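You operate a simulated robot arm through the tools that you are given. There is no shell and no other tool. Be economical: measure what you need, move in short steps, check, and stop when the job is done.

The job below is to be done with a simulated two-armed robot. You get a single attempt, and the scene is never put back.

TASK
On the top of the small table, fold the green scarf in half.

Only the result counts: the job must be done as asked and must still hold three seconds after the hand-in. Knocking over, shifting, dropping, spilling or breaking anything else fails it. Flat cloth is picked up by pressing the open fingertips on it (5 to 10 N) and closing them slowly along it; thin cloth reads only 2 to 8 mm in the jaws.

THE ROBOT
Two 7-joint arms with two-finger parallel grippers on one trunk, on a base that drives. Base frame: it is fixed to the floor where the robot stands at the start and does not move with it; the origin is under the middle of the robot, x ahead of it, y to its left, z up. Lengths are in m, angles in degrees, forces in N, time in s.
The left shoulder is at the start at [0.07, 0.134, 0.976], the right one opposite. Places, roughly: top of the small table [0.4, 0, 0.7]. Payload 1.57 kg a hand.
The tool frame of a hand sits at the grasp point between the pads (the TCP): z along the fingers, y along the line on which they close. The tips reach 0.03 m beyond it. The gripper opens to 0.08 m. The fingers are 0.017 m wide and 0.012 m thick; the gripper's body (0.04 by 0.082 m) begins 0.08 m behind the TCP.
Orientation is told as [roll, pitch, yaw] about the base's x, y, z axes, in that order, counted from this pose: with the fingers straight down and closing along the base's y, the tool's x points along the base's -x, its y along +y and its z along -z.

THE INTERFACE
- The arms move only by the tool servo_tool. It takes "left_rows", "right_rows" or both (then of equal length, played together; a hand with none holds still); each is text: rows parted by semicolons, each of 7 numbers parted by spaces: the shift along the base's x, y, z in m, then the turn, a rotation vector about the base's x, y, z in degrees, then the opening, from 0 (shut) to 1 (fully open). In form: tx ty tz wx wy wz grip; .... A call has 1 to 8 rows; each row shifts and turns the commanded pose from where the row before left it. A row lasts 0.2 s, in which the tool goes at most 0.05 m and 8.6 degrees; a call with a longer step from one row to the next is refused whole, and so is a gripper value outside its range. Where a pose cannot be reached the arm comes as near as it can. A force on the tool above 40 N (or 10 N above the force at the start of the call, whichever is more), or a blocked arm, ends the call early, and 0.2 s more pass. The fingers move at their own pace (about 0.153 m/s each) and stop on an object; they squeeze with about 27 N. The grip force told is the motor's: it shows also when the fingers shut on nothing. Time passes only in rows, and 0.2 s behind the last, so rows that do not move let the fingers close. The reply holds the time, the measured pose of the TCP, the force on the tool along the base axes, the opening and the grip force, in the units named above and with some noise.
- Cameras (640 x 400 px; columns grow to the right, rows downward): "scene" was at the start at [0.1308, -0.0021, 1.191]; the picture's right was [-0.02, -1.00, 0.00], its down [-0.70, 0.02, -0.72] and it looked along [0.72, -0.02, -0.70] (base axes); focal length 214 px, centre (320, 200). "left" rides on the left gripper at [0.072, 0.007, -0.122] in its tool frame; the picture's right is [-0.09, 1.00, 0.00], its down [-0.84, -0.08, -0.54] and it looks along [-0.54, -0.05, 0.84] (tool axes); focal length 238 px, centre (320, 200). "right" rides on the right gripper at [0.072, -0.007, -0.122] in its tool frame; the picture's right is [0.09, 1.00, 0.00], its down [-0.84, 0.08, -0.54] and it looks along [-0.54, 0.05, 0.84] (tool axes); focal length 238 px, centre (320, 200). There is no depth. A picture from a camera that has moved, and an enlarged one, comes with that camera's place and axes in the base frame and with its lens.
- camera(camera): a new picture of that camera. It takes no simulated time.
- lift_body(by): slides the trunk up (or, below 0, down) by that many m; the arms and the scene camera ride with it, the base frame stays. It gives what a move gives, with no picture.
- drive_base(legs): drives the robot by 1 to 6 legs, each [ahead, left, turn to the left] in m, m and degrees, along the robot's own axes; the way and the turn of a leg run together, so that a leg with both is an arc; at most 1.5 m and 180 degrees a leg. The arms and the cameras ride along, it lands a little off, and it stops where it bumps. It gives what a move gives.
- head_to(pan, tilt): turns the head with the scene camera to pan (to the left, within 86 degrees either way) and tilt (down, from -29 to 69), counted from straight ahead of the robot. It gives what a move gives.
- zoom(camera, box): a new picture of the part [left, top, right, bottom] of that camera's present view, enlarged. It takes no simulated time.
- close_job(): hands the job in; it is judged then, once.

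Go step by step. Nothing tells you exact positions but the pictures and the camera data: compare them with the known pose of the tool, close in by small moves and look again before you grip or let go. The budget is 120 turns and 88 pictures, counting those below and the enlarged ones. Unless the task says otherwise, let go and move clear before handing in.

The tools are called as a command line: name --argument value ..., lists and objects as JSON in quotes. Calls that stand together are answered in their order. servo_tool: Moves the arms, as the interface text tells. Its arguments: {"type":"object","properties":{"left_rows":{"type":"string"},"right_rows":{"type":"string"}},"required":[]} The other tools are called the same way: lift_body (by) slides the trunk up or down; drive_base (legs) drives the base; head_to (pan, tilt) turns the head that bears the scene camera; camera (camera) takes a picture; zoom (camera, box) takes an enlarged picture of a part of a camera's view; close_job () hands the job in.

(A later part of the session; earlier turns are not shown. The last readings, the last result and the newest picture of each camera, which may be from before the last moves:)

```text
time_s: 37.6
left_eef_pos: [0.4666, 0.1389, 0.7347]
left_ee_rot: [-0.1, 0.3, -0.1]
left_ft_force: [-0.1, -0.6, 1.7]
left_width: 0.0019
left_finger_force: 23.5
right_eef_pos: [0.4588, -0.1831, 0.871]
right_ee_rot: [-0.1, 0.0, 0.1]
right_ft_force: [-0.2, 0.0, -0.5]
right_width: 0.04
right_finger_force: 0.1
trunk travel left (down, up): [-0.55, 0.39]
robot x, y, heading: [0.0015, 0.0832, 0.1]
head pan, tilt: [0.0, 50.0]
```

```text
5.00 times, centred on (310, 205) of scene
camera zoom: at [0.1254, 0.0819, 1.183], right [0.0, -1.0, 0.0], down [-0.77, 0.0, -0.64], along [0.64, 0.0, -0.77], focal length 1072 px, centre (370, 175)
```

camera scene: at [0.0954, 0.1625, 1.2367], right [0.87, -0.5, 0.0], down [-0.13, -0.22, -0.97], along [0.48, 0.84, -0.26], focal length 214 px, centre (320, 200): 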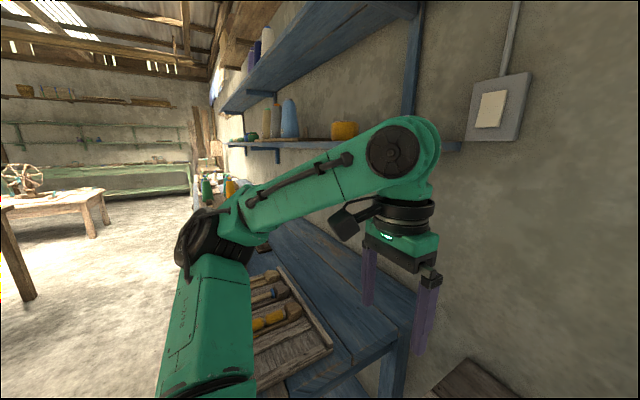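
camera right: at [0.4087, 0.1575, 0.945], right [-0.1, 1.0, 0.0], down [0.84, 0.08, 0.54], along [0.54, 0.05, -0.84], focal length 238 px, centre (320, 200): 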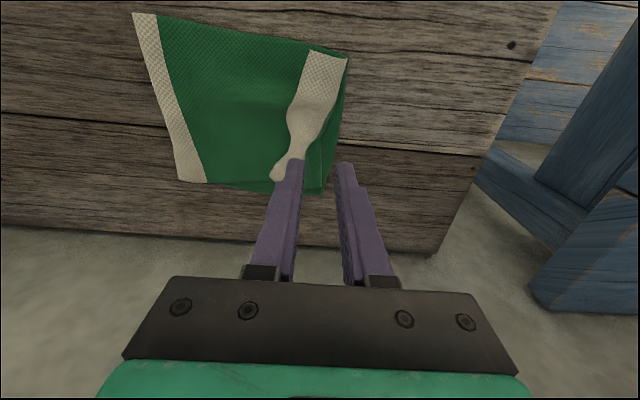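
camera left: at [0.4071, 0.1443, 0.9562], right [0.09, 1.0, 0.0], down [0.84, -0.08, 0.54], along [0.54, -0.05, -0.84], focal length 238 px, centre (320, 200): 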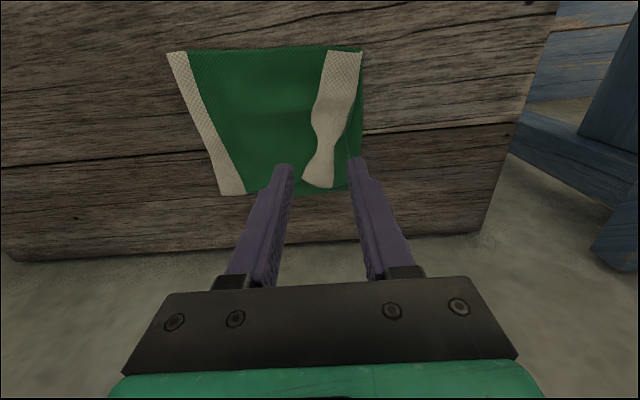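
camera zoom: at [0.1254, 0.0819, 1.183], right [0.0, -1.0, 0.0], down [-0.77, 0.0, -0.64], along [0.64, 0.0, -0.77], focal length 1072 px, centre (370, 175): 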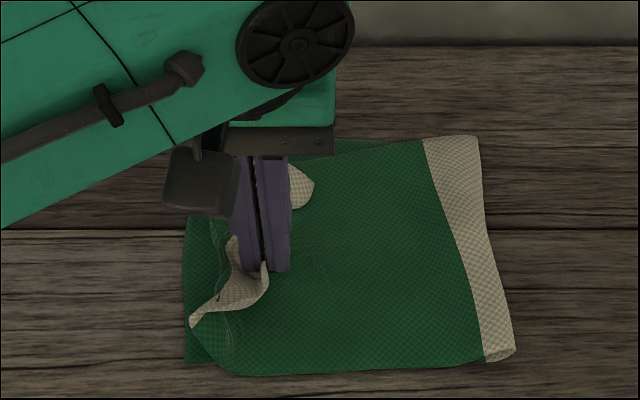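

The hem edge is held. I lift it and roll the left hand so its fingers point toward −y while carrying the edge outward.

servo_tool --left_rows "0 0 0.02 0 0 0 0;0 0.005 0.02 -8 0 0 0;0 0.01 0.015 -8 0 0 0;0 0.01 0.005 -8 0 0 0;0 0.01 0 -8 0 0 0;0 0.01 0 -8 0 0 0;0 0.01 0 -8 0 0 0;0 0.005 0 -8 0 0 0"

zoom --camera "scene" --box '[200, 140, 440, 290]'

camera --camera "left"

```text
time_s: 39.4
left_eef_pos: [0.474, 0.1967, 0.8006]
left_ee_rot: [-55.5, -0.5, -0.1]
left_ft_force: [-0.5, 0.0, 0.0]
left_width: 0.002
left_finger_force: 23.3
right_eef_pos: [0.4632, -0.188, 0.8693]
right_ee_rot: [0.5, 0.3, -0.1]
right_ft_force: [-0.5, 0.3, 0.8]
right_width: 0.04
right_finger_force: 0.1
trunk travel left (down, up): [-0.55, 0.39]
robot x, y, heading: [-0.0012, 0.0808, 0.0]
head pan, tilt: [0.0, 50.0]
```

```text
2.67 times, centred on (320, 215) of scene
camera zoom: at [0.1319, 0.0751, 1.1856], right [0.0, -1.0, -0.01], down [-0.77, 0.01, -0.64], along [0.64, 0.0, -0.77], focal length 572 px, centre (320, 160)
```

zoom: 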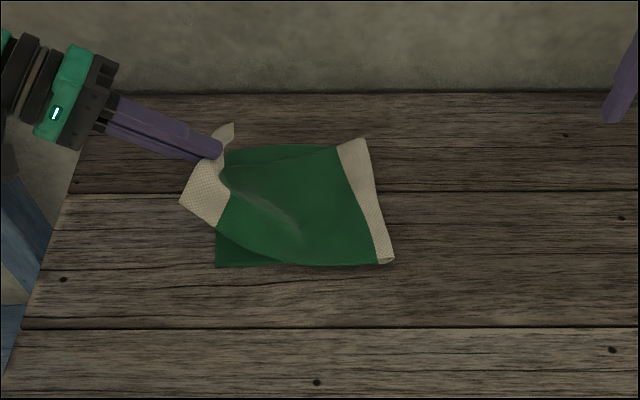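

```text
53 pictures are left
camera left: at [0.3994, 0.301, 0.8625], right [0.1, 0.56, -0.82], down [0.84, 0.4, 0.38], along [0.54, -0.72, -0.43], focal length 238 px, centre (320, 200)
```

left: 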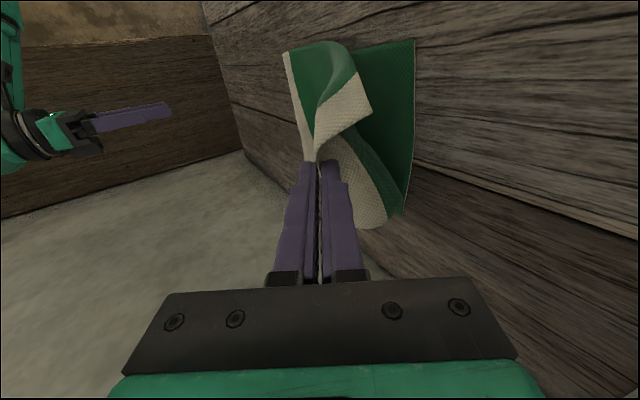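

The hem has flipped and both corners now lean outward. I lower it toward the far edge.

servo_tool --left_rows "0 0.004 -0.015 0 0 0 0;0 0.004 -0.015 0 0 0 0;0 0 -0.015 0 0 0 0;0 -0.002 -0.012 0 0 0 0;0 0 -0.005 0 0 0 0;0 0 0 0 0 0 0"

zoom --camera "scene" --box '[200, 140, 440, 290]'

camera --camera "left"

```text
time_s: 40.8
left_eef_pos: [0.4926, 0.213, 0.746]
left_ee_rot: [-51.9, -1.5, -0.7]
left_ft_force: [0.1, -0.1, -0.7]
left_width: 0.0015
left_finger_force: 23.3
right_eef_pos: [0.4591, -0.2028, 0.8674]
right_ee_rot: [1.1, 0.9, -2.1]
right_ft_force: [-0.4, 0.1, -0.8]
right_width: 0.0401
right_finger_force: 0.0
trunk travel left (down, up): [-0.55, 0.39]
robot x, y, heading: [-0.0006, 0.0941, -2.4]
head pan, tilt: [0.0, 50.0]
```

```text
2.67 times, centred on (320, 215) of scene
camera zoom: at [0.1406, 0.0686, 1.188], right [-0.04, -1.0, -0.02], down [-0.77, 0.04, -0.63], along [0.63, -0.01, -0.77], focal length 572 px, centre (320, 160)
```

zoom: 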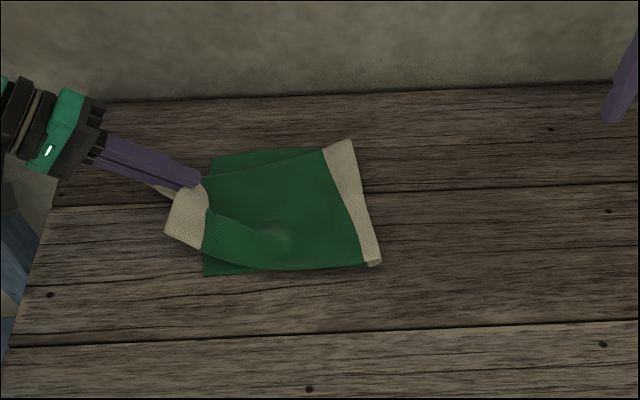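

```text
51 pictures are left
camera left: at [0.4192, 0.3138, 0.8138], right [0.12, 0.61, -0.78], down [0.83, 0.37, 0.42], along [0.54, -0.7, -0.47], focal length 238 px, centre (320, 200)
```

left: 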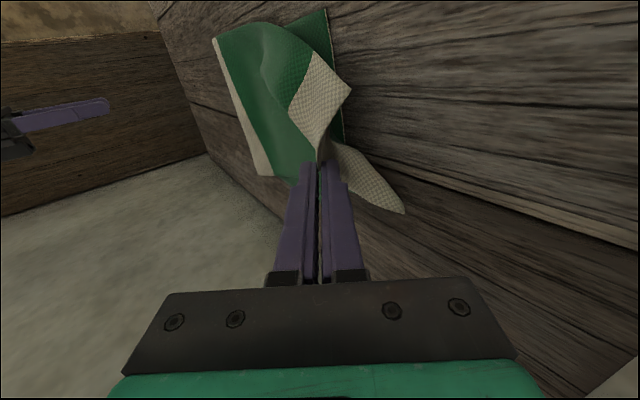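

The robot itself has turned 2.4° and shifted, so some part of the left arm is pressing on something. I look left before going on.

head_to --pan 60 --tilt 30

camera --camera "scene"

```text
time_s: 42.1
left_eef_pos: [0.4934, 0.213, 0.7461]
left_ee_rot: [-51.9, -1.3, -0.5]
left_ft_force: [-0.2, -0.7, -1.9]
left_width: 0.002
left_finger_force: 23.6
right_eef_pos: [0.4604, -0.2018, 0.8668]
right_ee_rot: [1.1, 0.6, -1.9]
right_ft_force: [-0.1, 0.4, -0.2]
right_width: 0.0398
right_finger_force: 0.0
trunk travel left (down, up): [-0.55, 0.39]
robot x, y, heading: [0.0012, 0.0932, -1.9]
head pan, tilt: [60.0, 30.0]
```

```text
50 pictures are left
camera scene: at [0.1121, 0.1467, 1.2196], right [0.85, -0.53, -0.02], down [-0.28, -0.41, -0.87], along [0.45, 0.74, -0.49], focal length 214 px, centre (320, 200)
```

scene: 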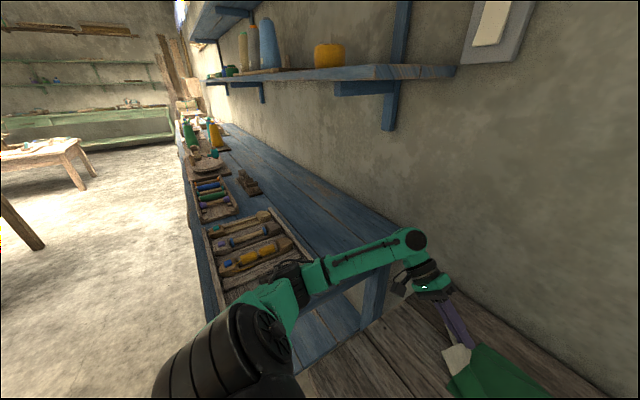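

zoom --camera "scene" --box '[180, 200, 460, 390]'

```text
2.11 times, centred on (320, 295) of scene
camera zoom: at [0.1121, 0.1467, 1.2196], right [0.85, -0.53, -0.02], down [-0.28, -0.41, -0.87], along [0.45, 0.74, -0.49], focal length 452 px, centre (320, 0)
```

zoom: 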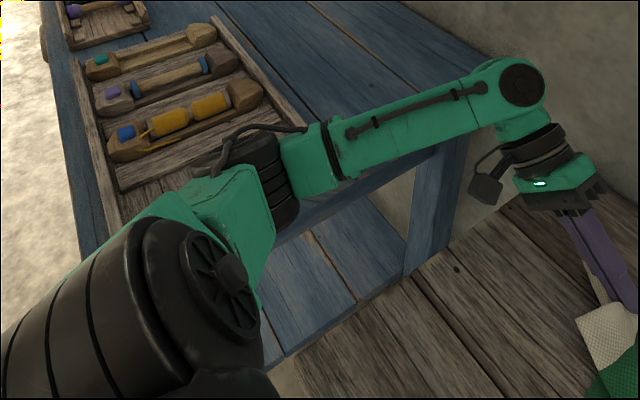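

The left elbow is resting against the tool tray on the bench. Raising the trunk lifts it straight off, so I do that in a small step with the hem still held.

lift_body --by 0.03

zoom --camera "scene" --box '[180, 200, 460, 390]'

```text
time_s: 42.9
left_eef_pos: [0.462, 0.2008, 0.757]
left_ee_rot: [-56.1, 0.3, -0.1]
left_ft_force: [-0.8, -0.2, -0.1]
left_width: 0.0022
left_finger_force: 23.8
right_eef_pos: [0.4569, -0.186, 0.8982]
right_ee_rot: [0.0, 0.0, 0.5]
right_ft_force: [0.4, 0.3, 0.0]
right_width: 0.0399
right_finger_force: 0.0
trunk travel left (down, up): [-0.58, 0.36]
robot x, y, heading: [-0.0012, 0.0829, 0.2]
head pan, tilt: [60.0, 30.0]
```

```text
2.11 times, centred on (320, 295) of scene
camera zoom: at [0.0908, 0.1547, 1.2402], right [0.87, -0.5, 0.0], down [-0.25, -0.43, -0.87], along [0.43, 0.75, -0.5], focal length 452 px, centre (320, 0)
```

zoom: 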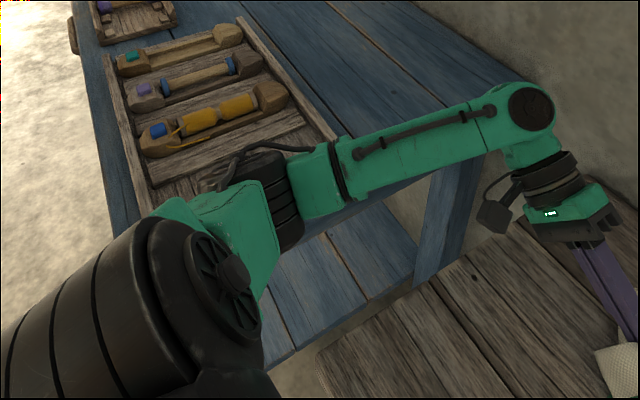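

The elbow is free and the robot has swung back to its true heading. I raise the trunk a bit more for clearance before lowering the hand again.

lift_body --by 0.04

servo_tool --left_rows "0.004 0.002 -0.012 0 0 0 0;0.004 0 -0.012 0 0 0 0;0.004 0 -0.012 0 0 0 0;0 0 0 0 0 0 0"

zoom --camera "scene" --box '[180, 200, 460, 390]'

```text
time_s: 43.7
left_eef_pos: [0.4669, 0.2057, 0.8012]
left_ee_rot: [-56.2, 0.1, -0.2]
left_ft_force: [0.3, 0.1, 0.8]
left_width: 0.0019
left_finger_force: 23.8
right_eef_pos: [0.4592, -0.1821, 0.9413]
right_ee_rot: [0.0, 0.0, 0.3]
right_ft_force: [-0.5, -0.6, 0.4]
right_width: 0.0401
right_finger_force: 0.0
trunk travel left (down, up): [-0.62, 0.32]
robot x, y, heading: [-0.0008, 0.0817, 0.2]
head pan, tilt: [60.0, 30.0]
```

```text
time_s: 44.7
left_eef_pos: [0.4803, 0.2069, 0.7643]
left_ee_rot: [-56.1, 0.1, -0.1]
left_ft_force: [-0.2, -0.3, 0.1]
left_width: 0.002
left_finger_force: 23.9
right_eef_pos: [0.459, -0.1832, 0.9418]
right_ee_rot: [0.1, 0.1, 0.2]
right_ft_force: [-0.4, -0.2, -0.4]
right_width: 0.0402
right_finger_force: 0.1
trunk travel left (down, up): [-0.62, 0.32]
robot x, y, heading: [-0.0012, 0.0811, -0.2]
head pan, tilt: [60.0, 30.0]
```

```text
2.11 times, centred on (320, 295) of scene
camera zoom: at [0.0936, 0.1603, 1.2825], right [0.87, -0.5, 0.0], down [-0.25, -0.43, -0.87], along [0.43, 0.75, -0.5], focal length 452 px, centre (320, 0)
```

zoom: 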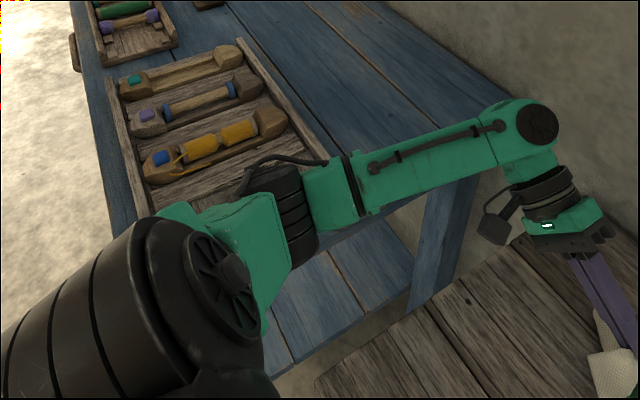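

No pushing now. One more trunk raise, then I lower the hem onto the scarf's edge.

lift_body --by 0.04

servo_tool --left_rows "0 0 -0.015 0 0 0 0;0 -0.002 -0.015 0 0 0 0;0 -0.003 -0.015 0 0 0 0;0 -0.003 -0.012 0 0 0 0;0 -0.003 -0.01 0 0 0 0;0 0 0 0 0 0 0"

head_to --pan 0 --tilt 50

zoom --camera "scene" --box '[200, 140, 440, 290]'

camera --camera "left"

```text
time_s: 45.5
left_eef_pos: [0.4791, 0.2078, 0.8057]
left_ee_rot: [-56.0, 0.3, -0.1]
left_ft_force: [0.2, -0.2, -1.1]
left_width: 0.0019
left_finger_force: 23.6
right_eef_pos: [0.4605, -0.1834, 0.9816]
right_ee_rot: [0.0, 0.0, 0.2]
right_ft_force: [-0.1, 0.2, -0.1]
right_width: 0.04
right_finger_force: 0.0
trunk travel left (down, up): [-0.66, 0.28]
robot x, y, heading: [-0.0025, 0.0831, 0.2]
head pan, tilt: [60.0, 30.0]
```

```text
time_s: 46.9
left_eef_pos: [0.4794, 0.1964, 0.7387]
left_ee_rot: [-56.1, 0.2, -0.3]
left_ft_force: [-0.2, 0.2, 0.3]
left_width: 0.002
left_finger_force: 23.4
right_eef_pos: [0.459, -0.184, 0.9807]
right_ee_rot: [0.1, 0.0, 0.2]
right_ft_force: [0.5, 0.5, -0.1]
right_width: 0.0399
right_finger_force: 0.2
trunk travel left (down, up): [-0.66, 0.28]
robot x, y, heading: [-0.002, 0.0813, 0.4]
head pan, tilt: [60.0, 30.0]
```

```text
time_s: 48.2
left_eef_pos: [0.4798, 0.1974, 0.7376]
left_ee_rot: [-56.1, 0.2, -0.2]
left_ft_force: [0.1, 0.2, -1.2]
left_width: 0.0019
left_finger_force: 23.7
right_eef_pos: [0.4597, -0.1834, 0.9818]
right_ee_rot: [-0.1, 0.0, 0.1]
right_ft_force: [-0.2, 0.4, 0.1]
right_width: 0.04
right_finger_force: 0.1
trunk travel left (down, up): [-0.66, 0.28]
robot x, y, heading: [0.0016, 0.0816, -0.2]
head pan, tilt: [0.0, 50.0]
```

```text
2.67 times, centred on (320, 215) of scene
camera zoom: at [0.1256, 0.082, 1.293], right [0.0, -1.0, 0.0], down [-0.77, 0.0, -0.64], along [0.64, 0.0, -0.77], focal length 572 px, centre (320, 160)
```

zoom: 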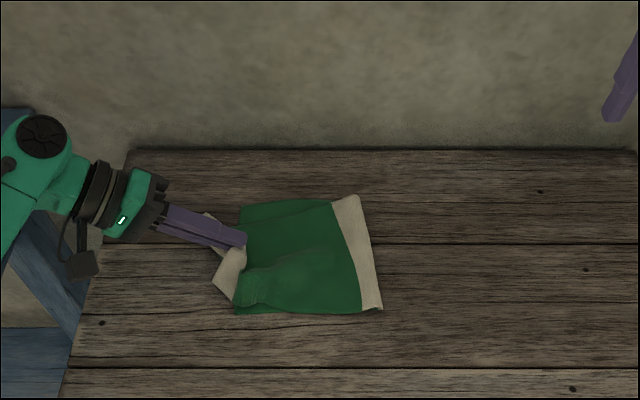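

```text
45 pictures are left
camera left: at [0.4068, 0.3025, 0.8], right [0.09, 0.55, -0.83], down [0.84, 0.4, 0.36], along [0.54, -0.73, -0.43], focal length 238 px, centre (320, 200)
```

left: 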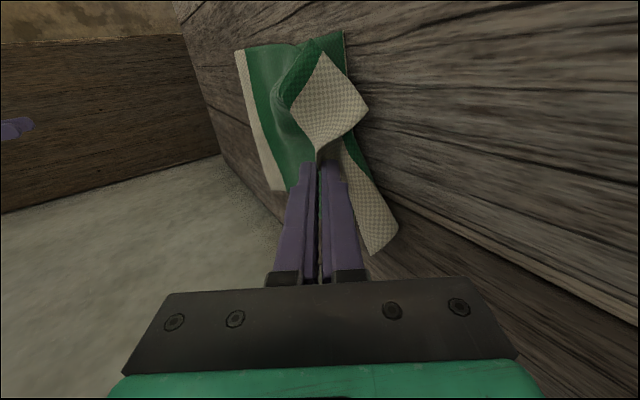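

The fold line has crept to y ≈ 0.02–0.04, leaving slack in the top layer. I set the hem down, release, and back the hand out along its finger axis to see the state.

servo_tool --left_rows "0 0 -0.008 0 0 0 0;0 0 0 0 0 0 0.1;0 0 0 0 0 0 0.2;0 0 0 0 0 0 0.2;0 0.02 0.014 0 0 0 0.2;0 0.02 0.02 0 0 0 0.2;0 0.01 0.03 8 0 0 0.2;0 0 0.03 8 0 0 0.2"

zoom --camera "scene" --box '[240, 180, 400, 280]'

camera --camera "left"

```text
time_s: 50.0
left_eef_pos: [0.4789, 0.2464, 0.8253]
left_ee_rot: [-40.1, 0.3, -0.2]
left_ft_force: [0.8, 0.1, 0.8]
left_width: 0.0161
left_finger_force: 0.2
right_eef_pos: [0.4578, -0.1834, 0.98]
right_ee_rot: [0.0, 0.0, 0.1]
right_ft_force: [0.2, -0.4, 0.1]
right_width: 0.0397
right_finger_force: 0.1
trunk travel left (down, up): [-0.66, 0.28]
robot x, y, heading: [-0.0014, 0.0842, 0.2]
head pan, tilt: [0.0, 50.0]
```

```text
4.00 times, centred on (320, 230) of scene
camera zoom: at [0.1254, 0.0812, 1.2929], right [0.0, -1.0, 0.0], down [-0.77, 0.0, -0.64], along [0.64, 0.0, -0.77], focal length 858 px, centre (320, 80)
```

zoom: 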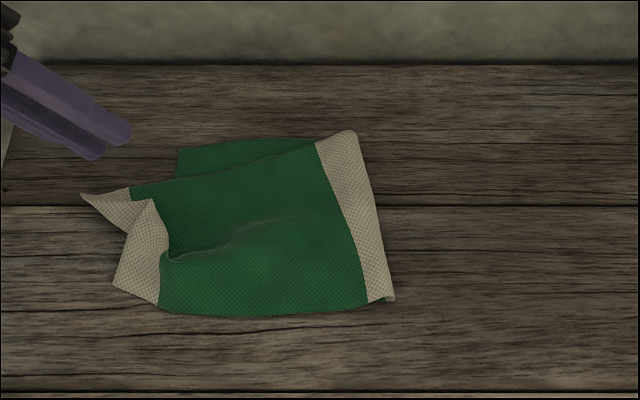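

```text
43 pictures are left
camera left: at [0.4066, 0.3297, 0.9138], right [0.09, 0.76, -0.64], down [0.84, 0.29, 0.46], along [0.54, -0.58, -0.61], focal length 238 px, centre (320, 200)
```

left: 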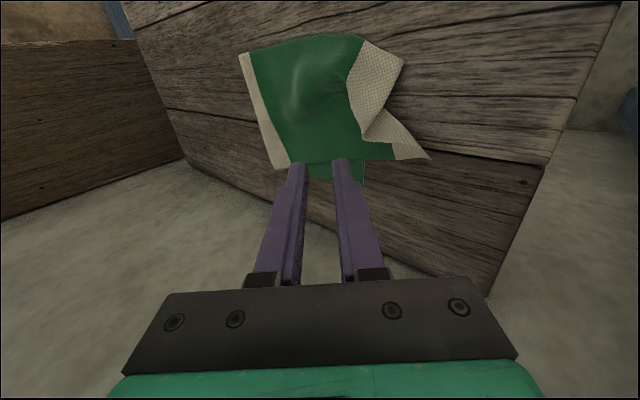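

The hem now points outward but overshoots the lower layer by several cm, since the fold line drifted to y ≈ 0.03–0.05. I'll re-grip the hem, draw it back to unroll the fold, and lay it again in the right place; first I straighten the left hand and look.

servo_tool --left_rows "0 0 0.005 8 0 0 0.4;-0.005 0 0 8 0 0 0.45;-0.005 0 0 8 0 0 0.45;-0.005 -0.005 0 8 0 0 0.45;-0.005 -0.005 0 8 0 0 0.45;0 0 0 0 0 0 0.45"

zoom --camera "left" --box '[160, 30, 480, 230]'

zoom --camera "scene" --box '[240, 200, 340, 270]'

```text
time_s: 51.4
left_eef_pos: [0.4591, 0.2373, 0.8295]
left_ee_rot: [0.0, 0.2, 0.0]
left_ft_force: [-0.5, -0.4, -0.4]
left_width: 0.036
left_finger_force: 0.1
right_eef_pos: [0.4586, -0.1817, 0.9806]
right_ee_rot: [0.0, -0.1, 0.2]
right_ft_force: [0.1, -0.9, 0.2]
right_width: 0.0401
right_finger_force: 0.0
trunk travel left (down, up): [-0.66, 0.28]
robot x, y, heading: [-0.0021, 0.0821, 0.3]
head pan, tilt: [0.0, 50.0]
```

```text
2.00 times, centred on (320, 130) of left
camera zoom: at [0.3866, 0.2438, 0.9504], right [0.09, 1.0, 0.0], down [0.84, -0.08, 0.54], along [0.54, -0.05, -0.84], focal length 477 px, centre (320, 340)
```

zoom: 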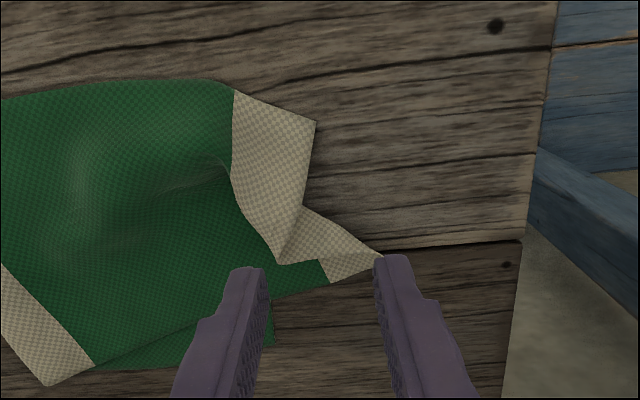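

```text
5.71 times, centred on (290, 235) of scene
camera zoom: at [0.1255, 0.0825, 1.2929], right [0.0, -1.0, 0.0], down [-0.77, 0.0, -0.64], along [0.64, 0.0, -0.77], focal length 1226 px, centre (491, 0)
```

zoom: 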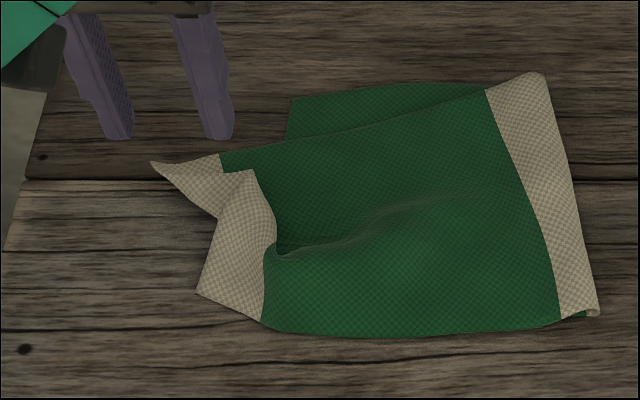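

The hem has a small pleat: its far corner is at (0.49, 0.27) and its near corner at (0.42, 0.24), while the lower layer's corners are near (0.54, 0.20) and (0.40, 0.19). I'll move the corners one at a time with the left hand, starting with the far one.

servo_tool --left_rows "0.013 0.011 -0.025 0 0 0 0.35;0.013 0.012 -0.03 0 0 0 0.35;0 0 -0.02 0 0 0 0.35;0 0 -0.015 0 0 0 0.35;0 0 -0.003 0 0 0 0.35;0 0 0 0 0 0 0.35"

zoom --camera "left" --box '[160, 30, 480, 230]'

```text
time_s: 52.8
left_eef_pos: [0.4862, 0.2582, 0.7353]
left_ee_rot: [-0.1, 0.3, 0.1]
left_ft_force: [1.0, 0.6, -1.4]
left_width: 0.0282
left_finger_force: 0.0
right_eef_pos: [0.4588, -0.1827, 0.9821]
right_ee_rot: [0.0, 0.0, 0.2]
right_ft_force: [0.2, -0.9, 0.4]
right_width: 0.04
right_finger_force: 0.0
trunk travel left (down, up): [-0.66, 0.28]
robot x, y, heading: [-0.0036, 0.0814, -0.0]
head pan, tilt: [0.0, 50.0]
```

```text
2.00 times, centred on (320, 130) of left
camera zoom: at [0.413, 0.2661, 0.8568], right [0.09, 1.0, 0.0], down [0.84, -0.08, 0.54], along [0.54, -0.05, -0.84], focal length 477 px, centre (320, 340)
```

zoom: 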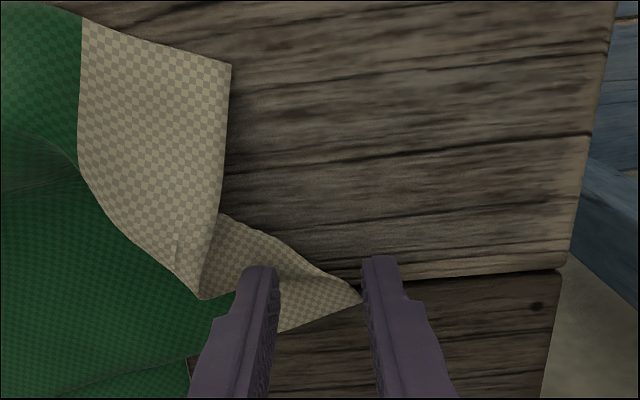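

The far corner lies between the fingers. I press lightly and close.

servo_tool --left_rows "0 0 -0.003 0 0 0 0.35;0 0 -0.0015 0 0 0 0.35;0 0 0 0 0 0 0.28;0 0 0 0 0 0 0.2;0 0 0 0 0 0 0.12;0 0 0 0 0 0 0.05;0 0 0 0 0 0 0;0 0 0 0 0 0 0"

zoom --camera "left" --box '[160, 30, 480, 230]'

```text
time_s: 54.6
left_eef_pos: [0.4846, 0.2598, 0.7314]
left_ee_rot: [-0.1, 0.2, 0.0]
left_ft_force: [0.6, -0.2, 6.2]
left_width: 0.0019
left_finger_force: 23.5
right_eef_pos: [0.4582, -0.1837, 0.982]
right_ee_rot: [-0.1, -0.1, 0.2]
right_ft_force: [0.6, 0.1, 0.0]
right_width: 0.0402
right_finger_force: 0.0
trunk travel left (down, up): [-0.66, 0.28]
robot x, y, heading: [0.0034, 0.0844, -0.1]
head pan, tilt: [0.0, 50.0]
```

```text
2.00 times, centred on (320, 130) of left
camera zoom: at [0.4125, 0.2662, 0.8536], right [0.09, 1.0, 0.0], down [0.84, -0.08, 0.54], along [0.54, -0.05, -0.84], focal length 477 px, centre (320, 340)
```

zoom: 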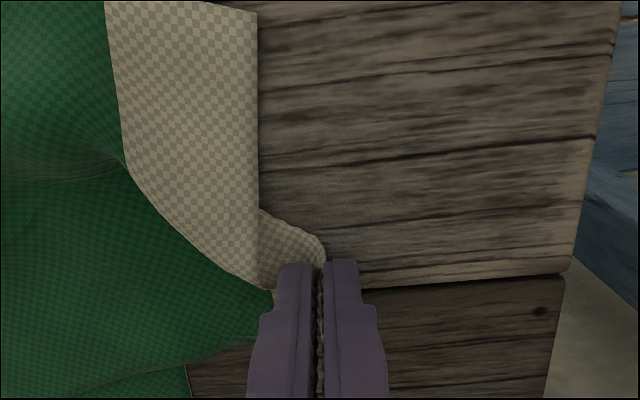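

Held. I lift the far corner, swing it back toward −y and outward in x to undo the pleat and let the fold unroll.

servo_tool --left_rows "0 -0.005 0.03 0 0 0 0;0.01 -0.02 0.03 0 0 0 0;0.01 -0.035 0.025 0 0 0 0;0.01 -0.035 0.015 0 0 0 0;0.015 -0.035 0.01 0 0 0 0;0.015 -0.03 0 0 0 0 0;0 0 0 0 0 0 0"

zoom --camera "scene" --box '[200, 140, 440, 290]'

```text
time_s: 56.2
left_eef_pos: [0.5478, 0.1004, 0.8413]
left_ee_rot: [-0.1, 0.3, 0.0]
left_ft_force: [1.6, 0.0, 0.9]
left_width: 0.0015
left_finger_force: 23.5
right_eef_pos: [0.4592, -0.1819, 0.9812]
right_ee_rot: [0.0, 0.0, 0.2]
right_ft_force: [-0.5, 0.5, -0.3]
right_width: 0.04
right_finger_force: 0.0
trunk travel left (down, up): [-0.66, 0.28]
robot x, y, heading: [-0.0039, 0.0855, 0.2]
head pan, tilt: [0.0, 50.0]
```

```text
2.67 times, centred on (320, 215) of scene
camera zoom: at [0.1254, 0.0828, 1.293], right [0.0, -1.0, 0.0], down [-0.77, 0.0, -0.64], along [0.64, 0.0, -0.77], focal length 572 px, centre (320, 160)
```

zoom: 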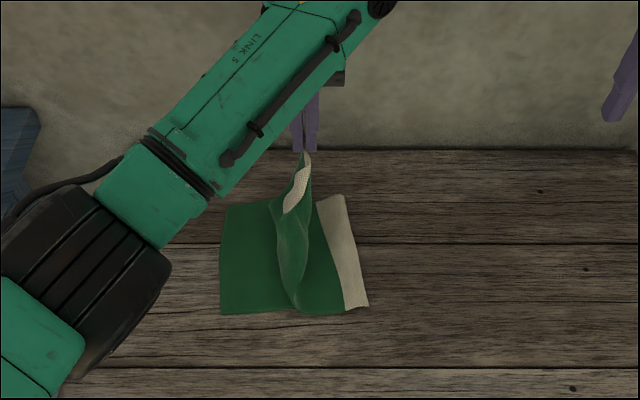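

The corner came up well and the near side came with it. I carry it further up and toward −y, to about above y = 0, so the fold unrolls to the true midline.

servo_tool --left_rows "0 -0.02 0.015 0 0 0 0;0 -0.02 0.015 0 0 0 0;0 -0.02 0.015 0 0 0 0;-0.005 -0.02 0.01 0 0 0 0;-0.005 -0.02 0.005 0 0 0 0;0 -0.02 0 0 0 0 0;0 0 0 0 0 0 0"

zoom --camera "scene" --box '[200, 140, 440, 290]'

```text
time_s: 57.8
left_eef_pos: [0.5352, -0.0016, 0.901]
left_ee_rot: [-0.1, 0.3, 0.0]
left_ft_force: [0.0, -0.3, -0.3]
left_width: 0.0021
left_finger_force: 23.6
left hand out of reach, approached as far as the arm can: row 6
right_eef_pos: [0.4584, -0.1848, 0.9815]
right_ee_rot: [0.1, 0.0, 0.2]
right_ft_force: [0.4, -0.3, 0.4]
right_width: 0.0401
right_finger_force: 0.1
trunk travel left (down, up): [-0.66, 0.28]
robot x, y, heading: [-0.0027, 0.0821, 0.1]
head pan, tilt: [0.0, 50.0]
```

```text
2.67 times, centred on (320, 215) of scene
camera zoom: at [0.1255, 0.0818, 1.2929], right [0.0, -1.0, 0.0], down [-0.77, 0.0, -0.64], along [0.64, 0.0, -0.77], focal length 572 px, centre (320, 160)
```

zoom: 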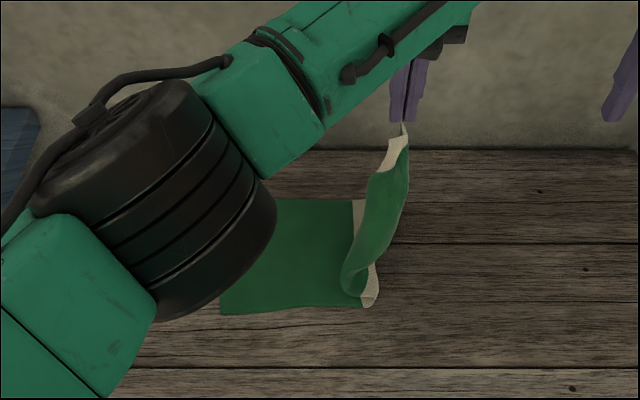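

The lower layer now lies flat to the midline. With the sheet hanging, the right hand may be able to catch the near corner, so I look for it.

camera --camera "right"

zoom --camera "scene" --box '[320, 170, 380, 260]'

```text
36 pictures are left
camera right: at [0.3879, -0.1884, 1.1026], right [-0.09, 1.0, 0.0], down [0.84, 0.08, 0.54], along [0.54, 0.05, -0.84], focal length 238 px, centre (320, 200)
```

right: 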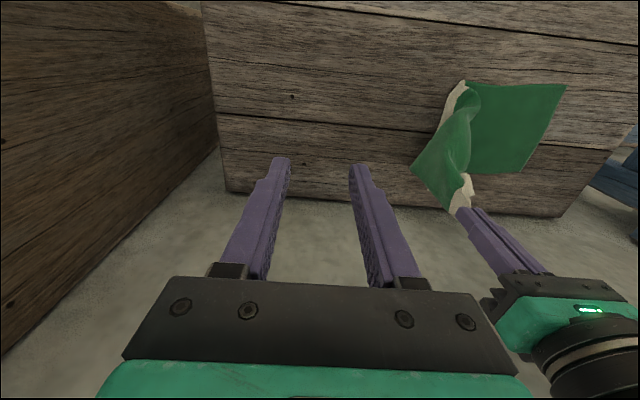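

```text
4.44 times, centred on (350, 215) of scene
camera zoom: at [0.1255, 0.0818, 1.2929], right [0.0, -1.0, 0.0], down [-0.77, 0.0, -0.64], along [0.64, 0.0, -0.77], focal length 953 px, centre (187, 133)
```

zoom: 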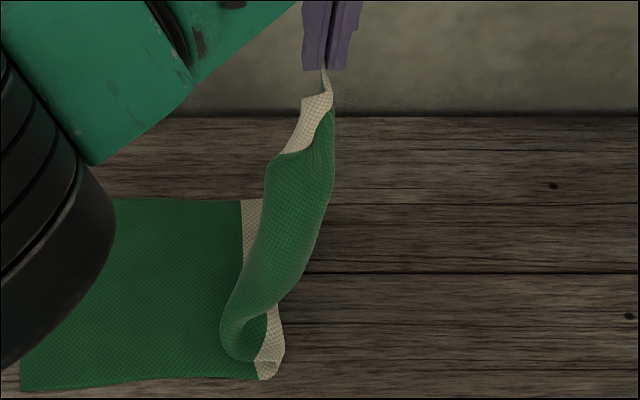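

The near corner curls toward +y on its own, which is the right way. I arc the sheet over with the left hand, rolling it as it goes, and stop partway to check the elbow.

servo_tool --left_rows "0 0.022 0 -4 0 0 0;0 0.022 -0.003 -4 0 0 0;0 0.039 -0.016 -8 0 0 0;0 0.034 -0.025 -8 0 0 0;0 0.029 -0.029 -8 0 0 0;0 0 0 0 0 0 0"

camera --camera "scene"

```text
time_s: 59.2
left_eef_pos: [0.5339, 0.148, 0.8325]
left_ee_rot: [-32.1, 0.1, -0.1]
left_ft_force: [-0.1, 0.4, 0.2]
left_width: 0.002
left_finger_force: 23.8
right_eef_pos: [0.4583, -0.1842, 0.9825]
right_ee_rot: [0.1, 0.0, 0.2]
right_ft_force: [-0.4, 0.3, -0.6]
right_width: 0.0399
right_finger_force: 0.1
trunk travel left (down, up): [-0.66, 0.28]
robot x, y, heading: [-0.0014, 0.0832, -0.1]
head pan, tilt: [0.0, 50.0]
```

```text
34 pictures are left
camera scene: at [0.1255, 0.0811, 1.293], right [0.0, -1.0, 0.0], down [-0.77, 0.0, -0.64], along [0.64, 0.0, -0.77], focal length 214 px, centre (320, 200)
```

scene: 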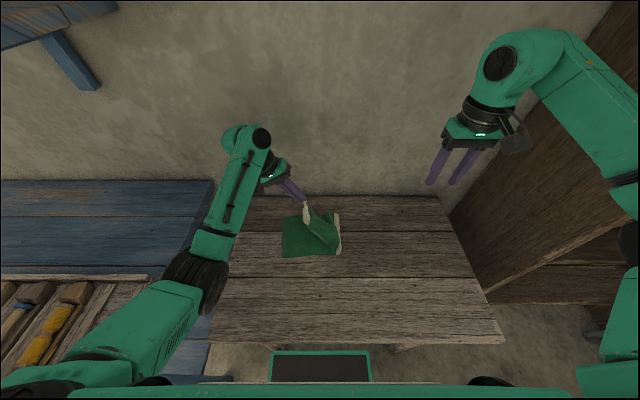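

All clear of the bench and the robot hasn't turned. I finish the arc.

servo_tool --left_rows "0 0.023 -0.03 -8 0 0 0;0 0.02 -0.028 -8 0 0 0;0 0.016 -0.025 -8 0 0 0;0 0.006 -0.012 0 0 0 0;0 0 0 0 0 0 0"

zoom --camera "scene" --box '[240, 180, 400, 280]'

```text
time_s: 60.4
left_eef_pos: [0.5334, 0.2105, 0.7328]
left_ee_rot: [-56.1, 0.2, -0.2]
left_ft_force: [-0.1, 0.2, 0.4]
left_width: 0.0019
left_finger_force: 24.1
right_eef_pos: [0.4596, -0.1835, 0.9813]
right_ee_rot: [0.1, 0.0, 0.1]
right_ft_force: [-0.1, 0.4, 0.0]
right_width: 0.0401
right_finger_force: 0.1
trunk travel left (down, up): [-0.66, 0.28]
robot x, y, heading: [-0.0015, 0.0834, -0.3]
head pan, tilt: [0.0, 50.0]
```

```text
4.00 times, centred on (320, 230) of scene
camera zoom: at [0.1255, 0.0819, 1.293], right [0.0, -1.0, 0.0], down [-0.77, 0.0, -0.64], along [0.64, 0.0, -0.77], focal length 858 px, centre (320, 80)
```

zoom: 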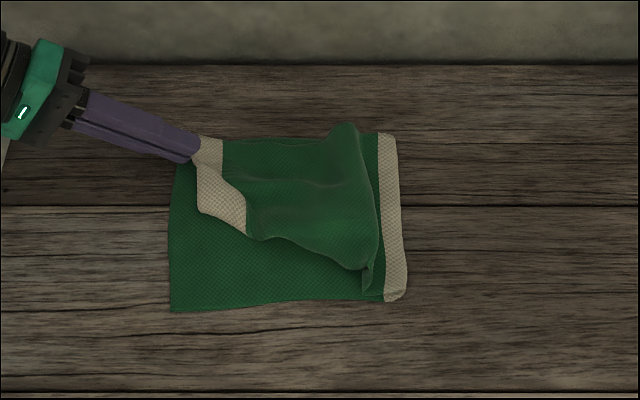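

The far corner sits right over the lower one. While the left hand holds it, I bring the right hand, turned 90° so it closes along x, over to take the near corner, now around (0.47, 0.17).

servo_tool --right_rows "0 0.031 -0.008 0 0 8.2 0.35;0 0.031 -0.008 0 0 8.2 0.35;0 0.031 -0.008 0 0 8.2 0.35;0 0.031 -0.008 0 0 8.2 0.35;0 0.031 -0.008 0 0 8.2 0.35;0 0.031 -0.008 0 0 8.2 0.35;0 0.031 -0.012 0 0 8.2 0.35;0 0.031 -0.015 0 0 8.2 0.35"

servo_tool --right_rows "0 0.031 -0.02 0 0 8.2 0.35;0 0.031 -0.02 0 0 8.2 0.35;0 0.031 -0.025 0 0 8 0.35;0 0 0 0 0 0 0.35"

camera --camera "right"

```text
time_s: 62.2
left_eef_pos: [0.5338, 0.2106, 0.734]
left_ee_rot: [-56.2, 0.2, -0.2]
left_ft_force: [-0.3, -1.0, 0.4]
left_width: 0.0021
left_finger_force: 23.4
right_eef_pos: [0.4582, -0.0484, 0.9455]
right_ee_rot: [0.0, -0.1, 35.6]
right_ft_force: [0.1, -0.4, -0.1]
right_width: 0.0279
right_finger_force: 0.0
right hand out of reach, approached as far as the arm can: row 5, 6, 7, 8
trunk travel left (down, up): [-0.66, 0.28]
robot x, y, heading: [0.0047, 0.0823, 0.2]
head pan, tilt: [0.0, 50.0]
```

```text
time_s: 63.2
left_eef_pos: [0.5336, 0.2096, 0.7336]
left_ee_rot: [-56.2, 0.1, -0.2]
left_ft_force: [0.3, -0.4, 0.0]
left_width: 0.0021
left_finger_force: 23.7
right_eef_pos: [0.4578, -0.0483, 0.9457]
right_ee_rot: [0.0, -0.1, 35.6]
right_ft_force: [-0.4, 0.3, 0.4]
right_width: 0.0281
right_finger_force: 0.1
right hand out of reach, approached as far as the arm can: row 1, 2, 3
trunk travel left (down, up): [-0.66, 0.28]
robot x, y, heading: [0.0017, 0.0838, 0.1]
head pan, tilt: [0.0, 50.0]
```

```text
32 pictures are left
camera right: at [0.404, -0.0944, 1.067], right [-0.66, 0.76, 0.0], down [0.64, 0.55, 0.54], along [0.41, 0.36, -0.84], focal length 238 px, centre (320, 200)
```

right: 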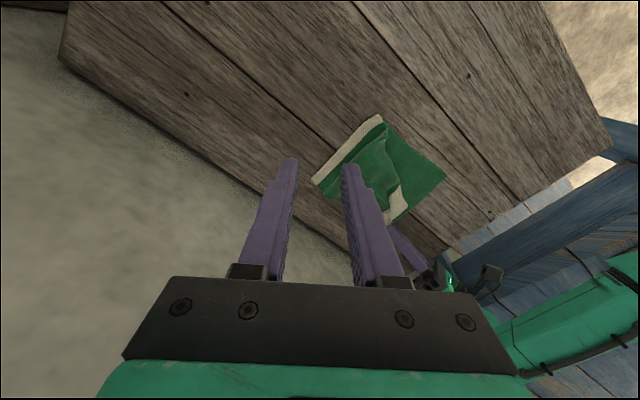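

The wrist stops at about 36° of yaw, which suits a diagonal pinch across the corner anyway. I move in with that yaw.

servo_tool --right_rows "0.003 0.036 -0.015 0 0 0 0.35;0.003 0.036 -0.02 0 0 0 0.35;0.003 0.036 -0.025 0 0 0 0.35;0.003 0.036 -0.025 0 0 0 0.35;0.002 0.036 -0.025 0 0 0 0.35;0.002 0.036 -0.025 0 0 0 0.35;0 0 0 0 0 0 0.35"

camera --camera "right"

zoom --camera "scene" --box '[240, 180, 400, 280]'

```text
time_s: 64.8
left_eef_pos: [0.5345, 0.21, 0.7336]
left_ee_rot: [-56.1, 0.2, -0.2]
left_ft_force: [-0.4, 0.1, 0.3]
left_width: 0.0019
left_finger_force: 23.7
right_eef_pos: [0.476, 0.1709, 0.8105]
right_ee_rot: [0.1, 0.0, 35.6]
right_ft_force: [0.2, -0.3, -0.2]
right_width: 0.0281
right_finger_force: 0.1
trunk travel left (down, up): [-0.66, 0.28]
robot x, y, heading: [-0.0001, 0.0827, -0.0]
head pan, tilt: [0.0, 50.0]
```

```text
31 pictures are left
camera right: at [0.4214, 0.1253, 0.9314], right [-0.66, 0.76, 0.0], down [0.64, 0.55, 0.54], along [0.41, 0.36, -0.84], focal length 238 px, centre (320, 200)
```

right: 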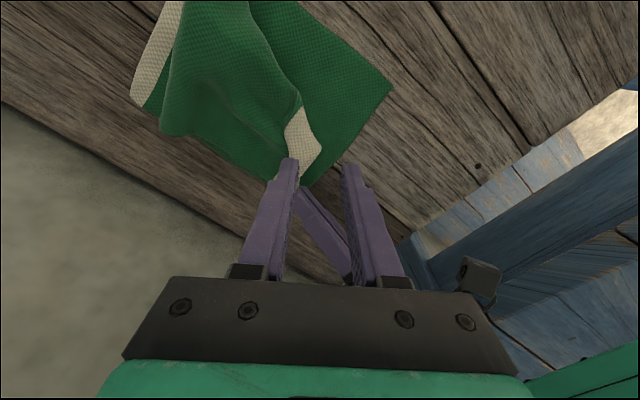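

```text
4.00 times, centred on (320, 230) of scene
camera zoom: at [0.1255, 0.0808, 1.293], right [0.0, -1.0, 0.0], down [-0.77, 0.0, -0.64], along [0.64, 0.0, -0.77], focal length 858 px, centre (320, 80)
```

zoom: 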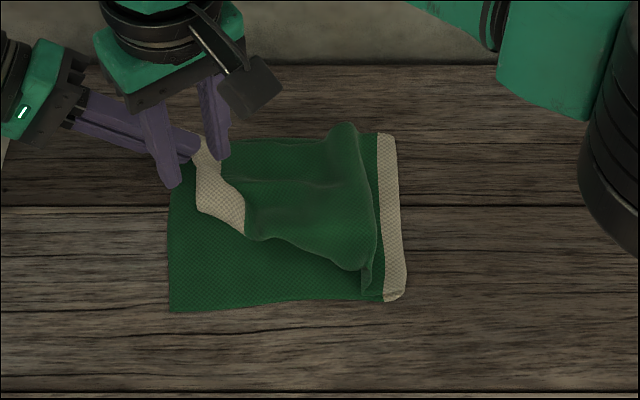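

The near corner is at about (0.481, 0.180). I centre on it and descend.

servo_tool --right_rows "0.007 0.004 -0.025 0 0 0 0.35;0 0 -0.025 0 0 0 0.35;0 0 -0.018 0 0 0 0.35;0 0 -0.005 0 0 0 0.35;0 0 0 0 0 0 0.35"

zoom --camera "right" --box '[180, 30, 460, 230]'

```text
time_s: 66.0
left_eef_pos: [0.5334, 0.2094, 0.7334]
left_ee_rot: [-56.1, 0.2, -0.2]
left_ft_force: [-1.1, 0.1, 0.7]
left_width: 0.0019
left_finger_force: 23.7
right_eef_pos: [0.4811, 0.1745, 0.7381]
right_ee_rot: [0.0, -0.1, 35.6]
right_ft_force: [0.5, -0.1, 0.8]
right_width: 0.0281
right_finger_force: 0.0
trunk travel left (down, up): [-0.66, 0.28]
robot x, y, heading: [0.0005, 0.0839, 0.2]
head pan, tilt: [0.0, 50.0]
```

```text
2.00 times, centred on (320, 130) of right
camera zoom: at [0.4266, 0.1284, 0.8594], right [-0.65, 0.76, 0.0], down [0.63, 0.55, 0.54], along [0.41, 0.36, -0.84], focal length 477 px, centre (320, 340)
```

zoom: 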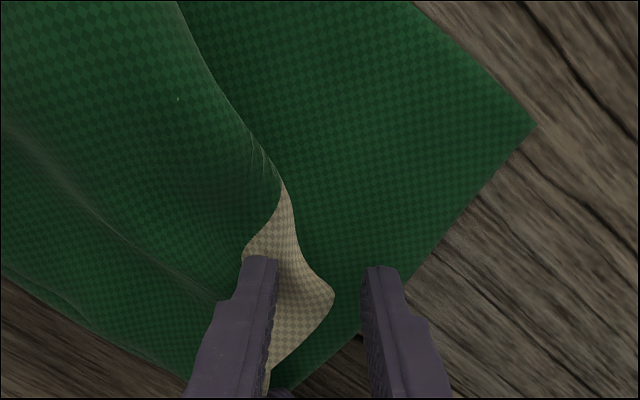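

Perfectly straddled. I press lightly and close on the corner.

servo_tool --right_rows "0 0 -0.003 0 0 0 0.35;0 0 -0.002 0 0 0 0.35;0 0 0 0 0 0 0.28;0 0 0 0 0 0 0.2;0 0 0 0 0 0 0.12;0 0 0 0 0 0 0.05;0 0 0 0 0 0 0;0 0 0 0 0 0 0"

zoom --camera "right" --box '[180, 30, 460, 230]'

```text
time_s: 67.8
left_eef_pos: [0.5333, 0.2108, 0.734]
left_ee_rot: [-56.1, 0.2, -0.2]
left_ft_force: [-1.6, 2.2, -1.2]
left_width: 0.0022
left_finger_force: 23.6
right_eef_pos: [0.4796, 0.1736, 0.7367]
right_ee_rot: [-0.1, -0.1, 35.5]
right_ft_force: [1.6, -2.5, 4.5]
right_width: 0.0024
right_finger_force: 23.8
right hand out of reach, approached as far as the arm can: row 2
trunk travel left (down, up): [-0.66, 0.28]
robot x, y, heading: [-0.0034, 0.0829, -0.2]
head pan, tilt: [0.0, 50.0]
```

```text
2.00 times, centred on (320, 130) of right
camera zoom: at [0.4258, 0.1279, 0.8564], right [-0.65, 0.76, 0.0], down [0.63, 0.55, 0.54], along [0.41, 0.35, -0.84], focal length 477 px, centre (320, 340)
```

zoom: 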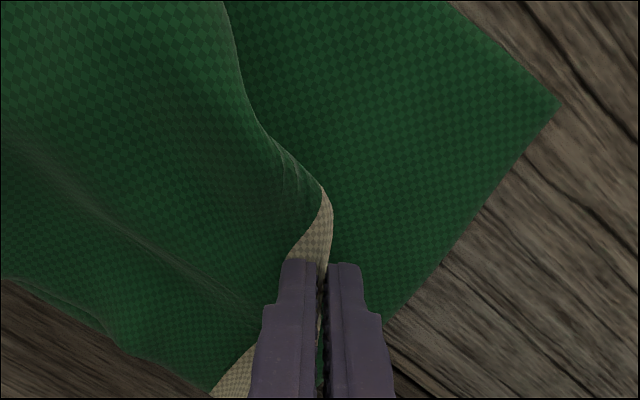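

Held. I lift the near corner a little and carry it toward −x.

servo_tool --right_rows "0 0 0.02 0 0 0 0;-0.005 0 0.025 0 0 0 0;-0.015 0 0.02 0 0 0 0;-0.015 0 0.005 0 0 0 0;-0.015 0.002 0 0 0 0 0;-0.015 0.002 0 0 0 0 0;0 0 0 0 0 0 0"

zoom --camera "scene" --box '[240, 180, 400, 280]'

```text
time_s: 69.4
left_eef_pos: [0.5352, 0.21, 0.7338]
left_ee_rot: [-56.1, 0.2, -0.2]
left_ft_force: [0.0, 1.1, 0.0]
left_width: 0.0023
left_finger_force: 24.5
right_eef_pos: [0.4147, 0.1759, 0.8041]
right_ee_rot: [0.0, 0.0, 35.6]
right_ft_force: [0.0, 0.4, 0.3]
right_width: 0.0
right_finger_force: 21.4
trunk travel left (down, up): [-0.66, 0.28]
robot x, y, heading: [0.0005, 0.0803, -0.2]
head pan, tilt: [0.0, 50.0]
```

```text
4.00 times, centred on (320, 230) of scene
camera zoom: at [0.1258, 0.0821, 1.2929], right [0.0, -1.0, 0.0], down [-0.77, 0.0, -0.64], along [0.64, 0.0, -0.77], focal length 858 px, centre (320, 80)
```

zoom: 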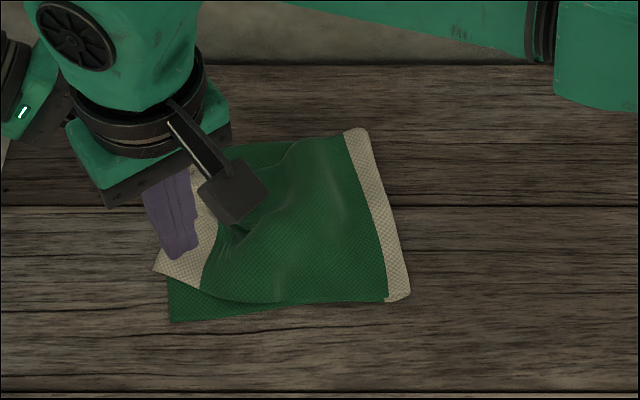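

The corner slipped out at the end but is nearly there: it sits about 4 cm short in x. I move the right hand back to see the whole state.

servo_tool --right_rows "0 -0.02 0.03 0 0 0 0.2;0 -0.035 0.02 0 0 0 0.35;0 -0.04 0.01 0 0 0 0.35;0 -0.045 0 0 0 0 0.35;0 -0.045 0 0 0 0 0.35"

zoom --camera "scene" --box '[250, 190, 370, 270]'

```text
time_s: 70.6
left_eef_pos: [0.5344, 0.2099, 0.7338]
left_ee_rot: [-56.0, 0.1, -0.1]
left_ft_force: [-0.3, -0.7, 0.2]
left_width: 0.002
left_finger_force: 23.6
right_eef_pos: [0.414, -0.0106, 0.8681]
right_ee_rot: [0.0, -0.2, 35.7]
right_ft_force: [-0.6, -0.7, 0.0]
right_width: 0.028
right_finger_force: 0.0
trunk travel left (down, up): [-0.66, 0.28]
robot x, y, heading: [-0.0002, 0.0796, 0.1]
head pan, tilt: [0.0, 50.0]
```

```text
5.00 times, centred on (310, 230) of scene
camera zoom: at [0.1249, 0.0801, 1.293], right [0.0, -1.0, 0.0], down [-0.77, 0.0, -0.64], along [0.64, 0.0, -0.77], focal length 1072 px, centre (370, 50)
```

zoom: 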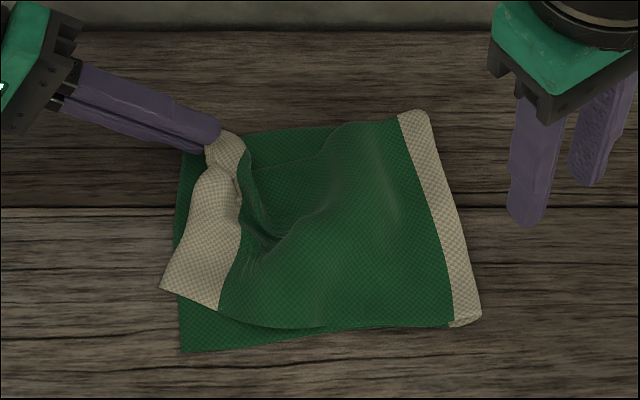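

Nearly there: the near corner at (0.430, 0.207) should move to about (0.39, 0.19). I grip it again with the right hand, a little deeper.

servo_tool --right_rows "0.003 0.043 -0.005 0 0 0 0.35;0.004 0.043 -0.01 0 0 0 0.35;0.004 0.043 -0.015 0 0 0 0.35;0.004 0.043 -0.02 0 0 0 0.35;0.004 0.041 -0.025 0 0 0 0.35;0 0 -0.03 0 0 0 0.35;0 0 -0.025 0 0 0 0.35;0 0 0 0 0 0 0.35"

zoom --camera "right" --box '[180, 30, 460, 230]'

```text
time_s: 72.4
left_eef_pos: [0.534, 0.2106, 0.732]
left_ee_rot: [-56.1, 0.2, -0.1]
left_ft_force: [0.5, 0.9, 0.0]
left_width: 0.0022
left_finger_force: 23.4
right_eef_pos: [0.4344, 0.2059, 0.7368]
right_ee_rot: [0.0, 0.0, 35.7]
right_ft_force: [0.6, -0.2, -0.2]
right_width: 0.028
right_finger_force: 0.1
trunk travel left (down, up): [-0.66, 0.28]
robot x, y, heading: [0.0011, 0.0836, 0.0]
head pan, tilt: [0.0, 50.0]
```

```text
2.00 times, centred on (320, 130) of right
camera zoom: at [0.3804, 0.1607, 0.8574], right [-0.66, 0.76, 0.0], down [0.63, 0.55, 0.54], along [0.41, 0.36, -0.84], focal length 477 px, centre (320, 340)
```

zoom: 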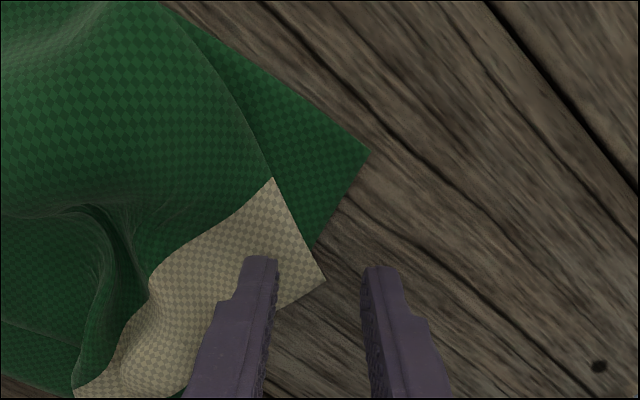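

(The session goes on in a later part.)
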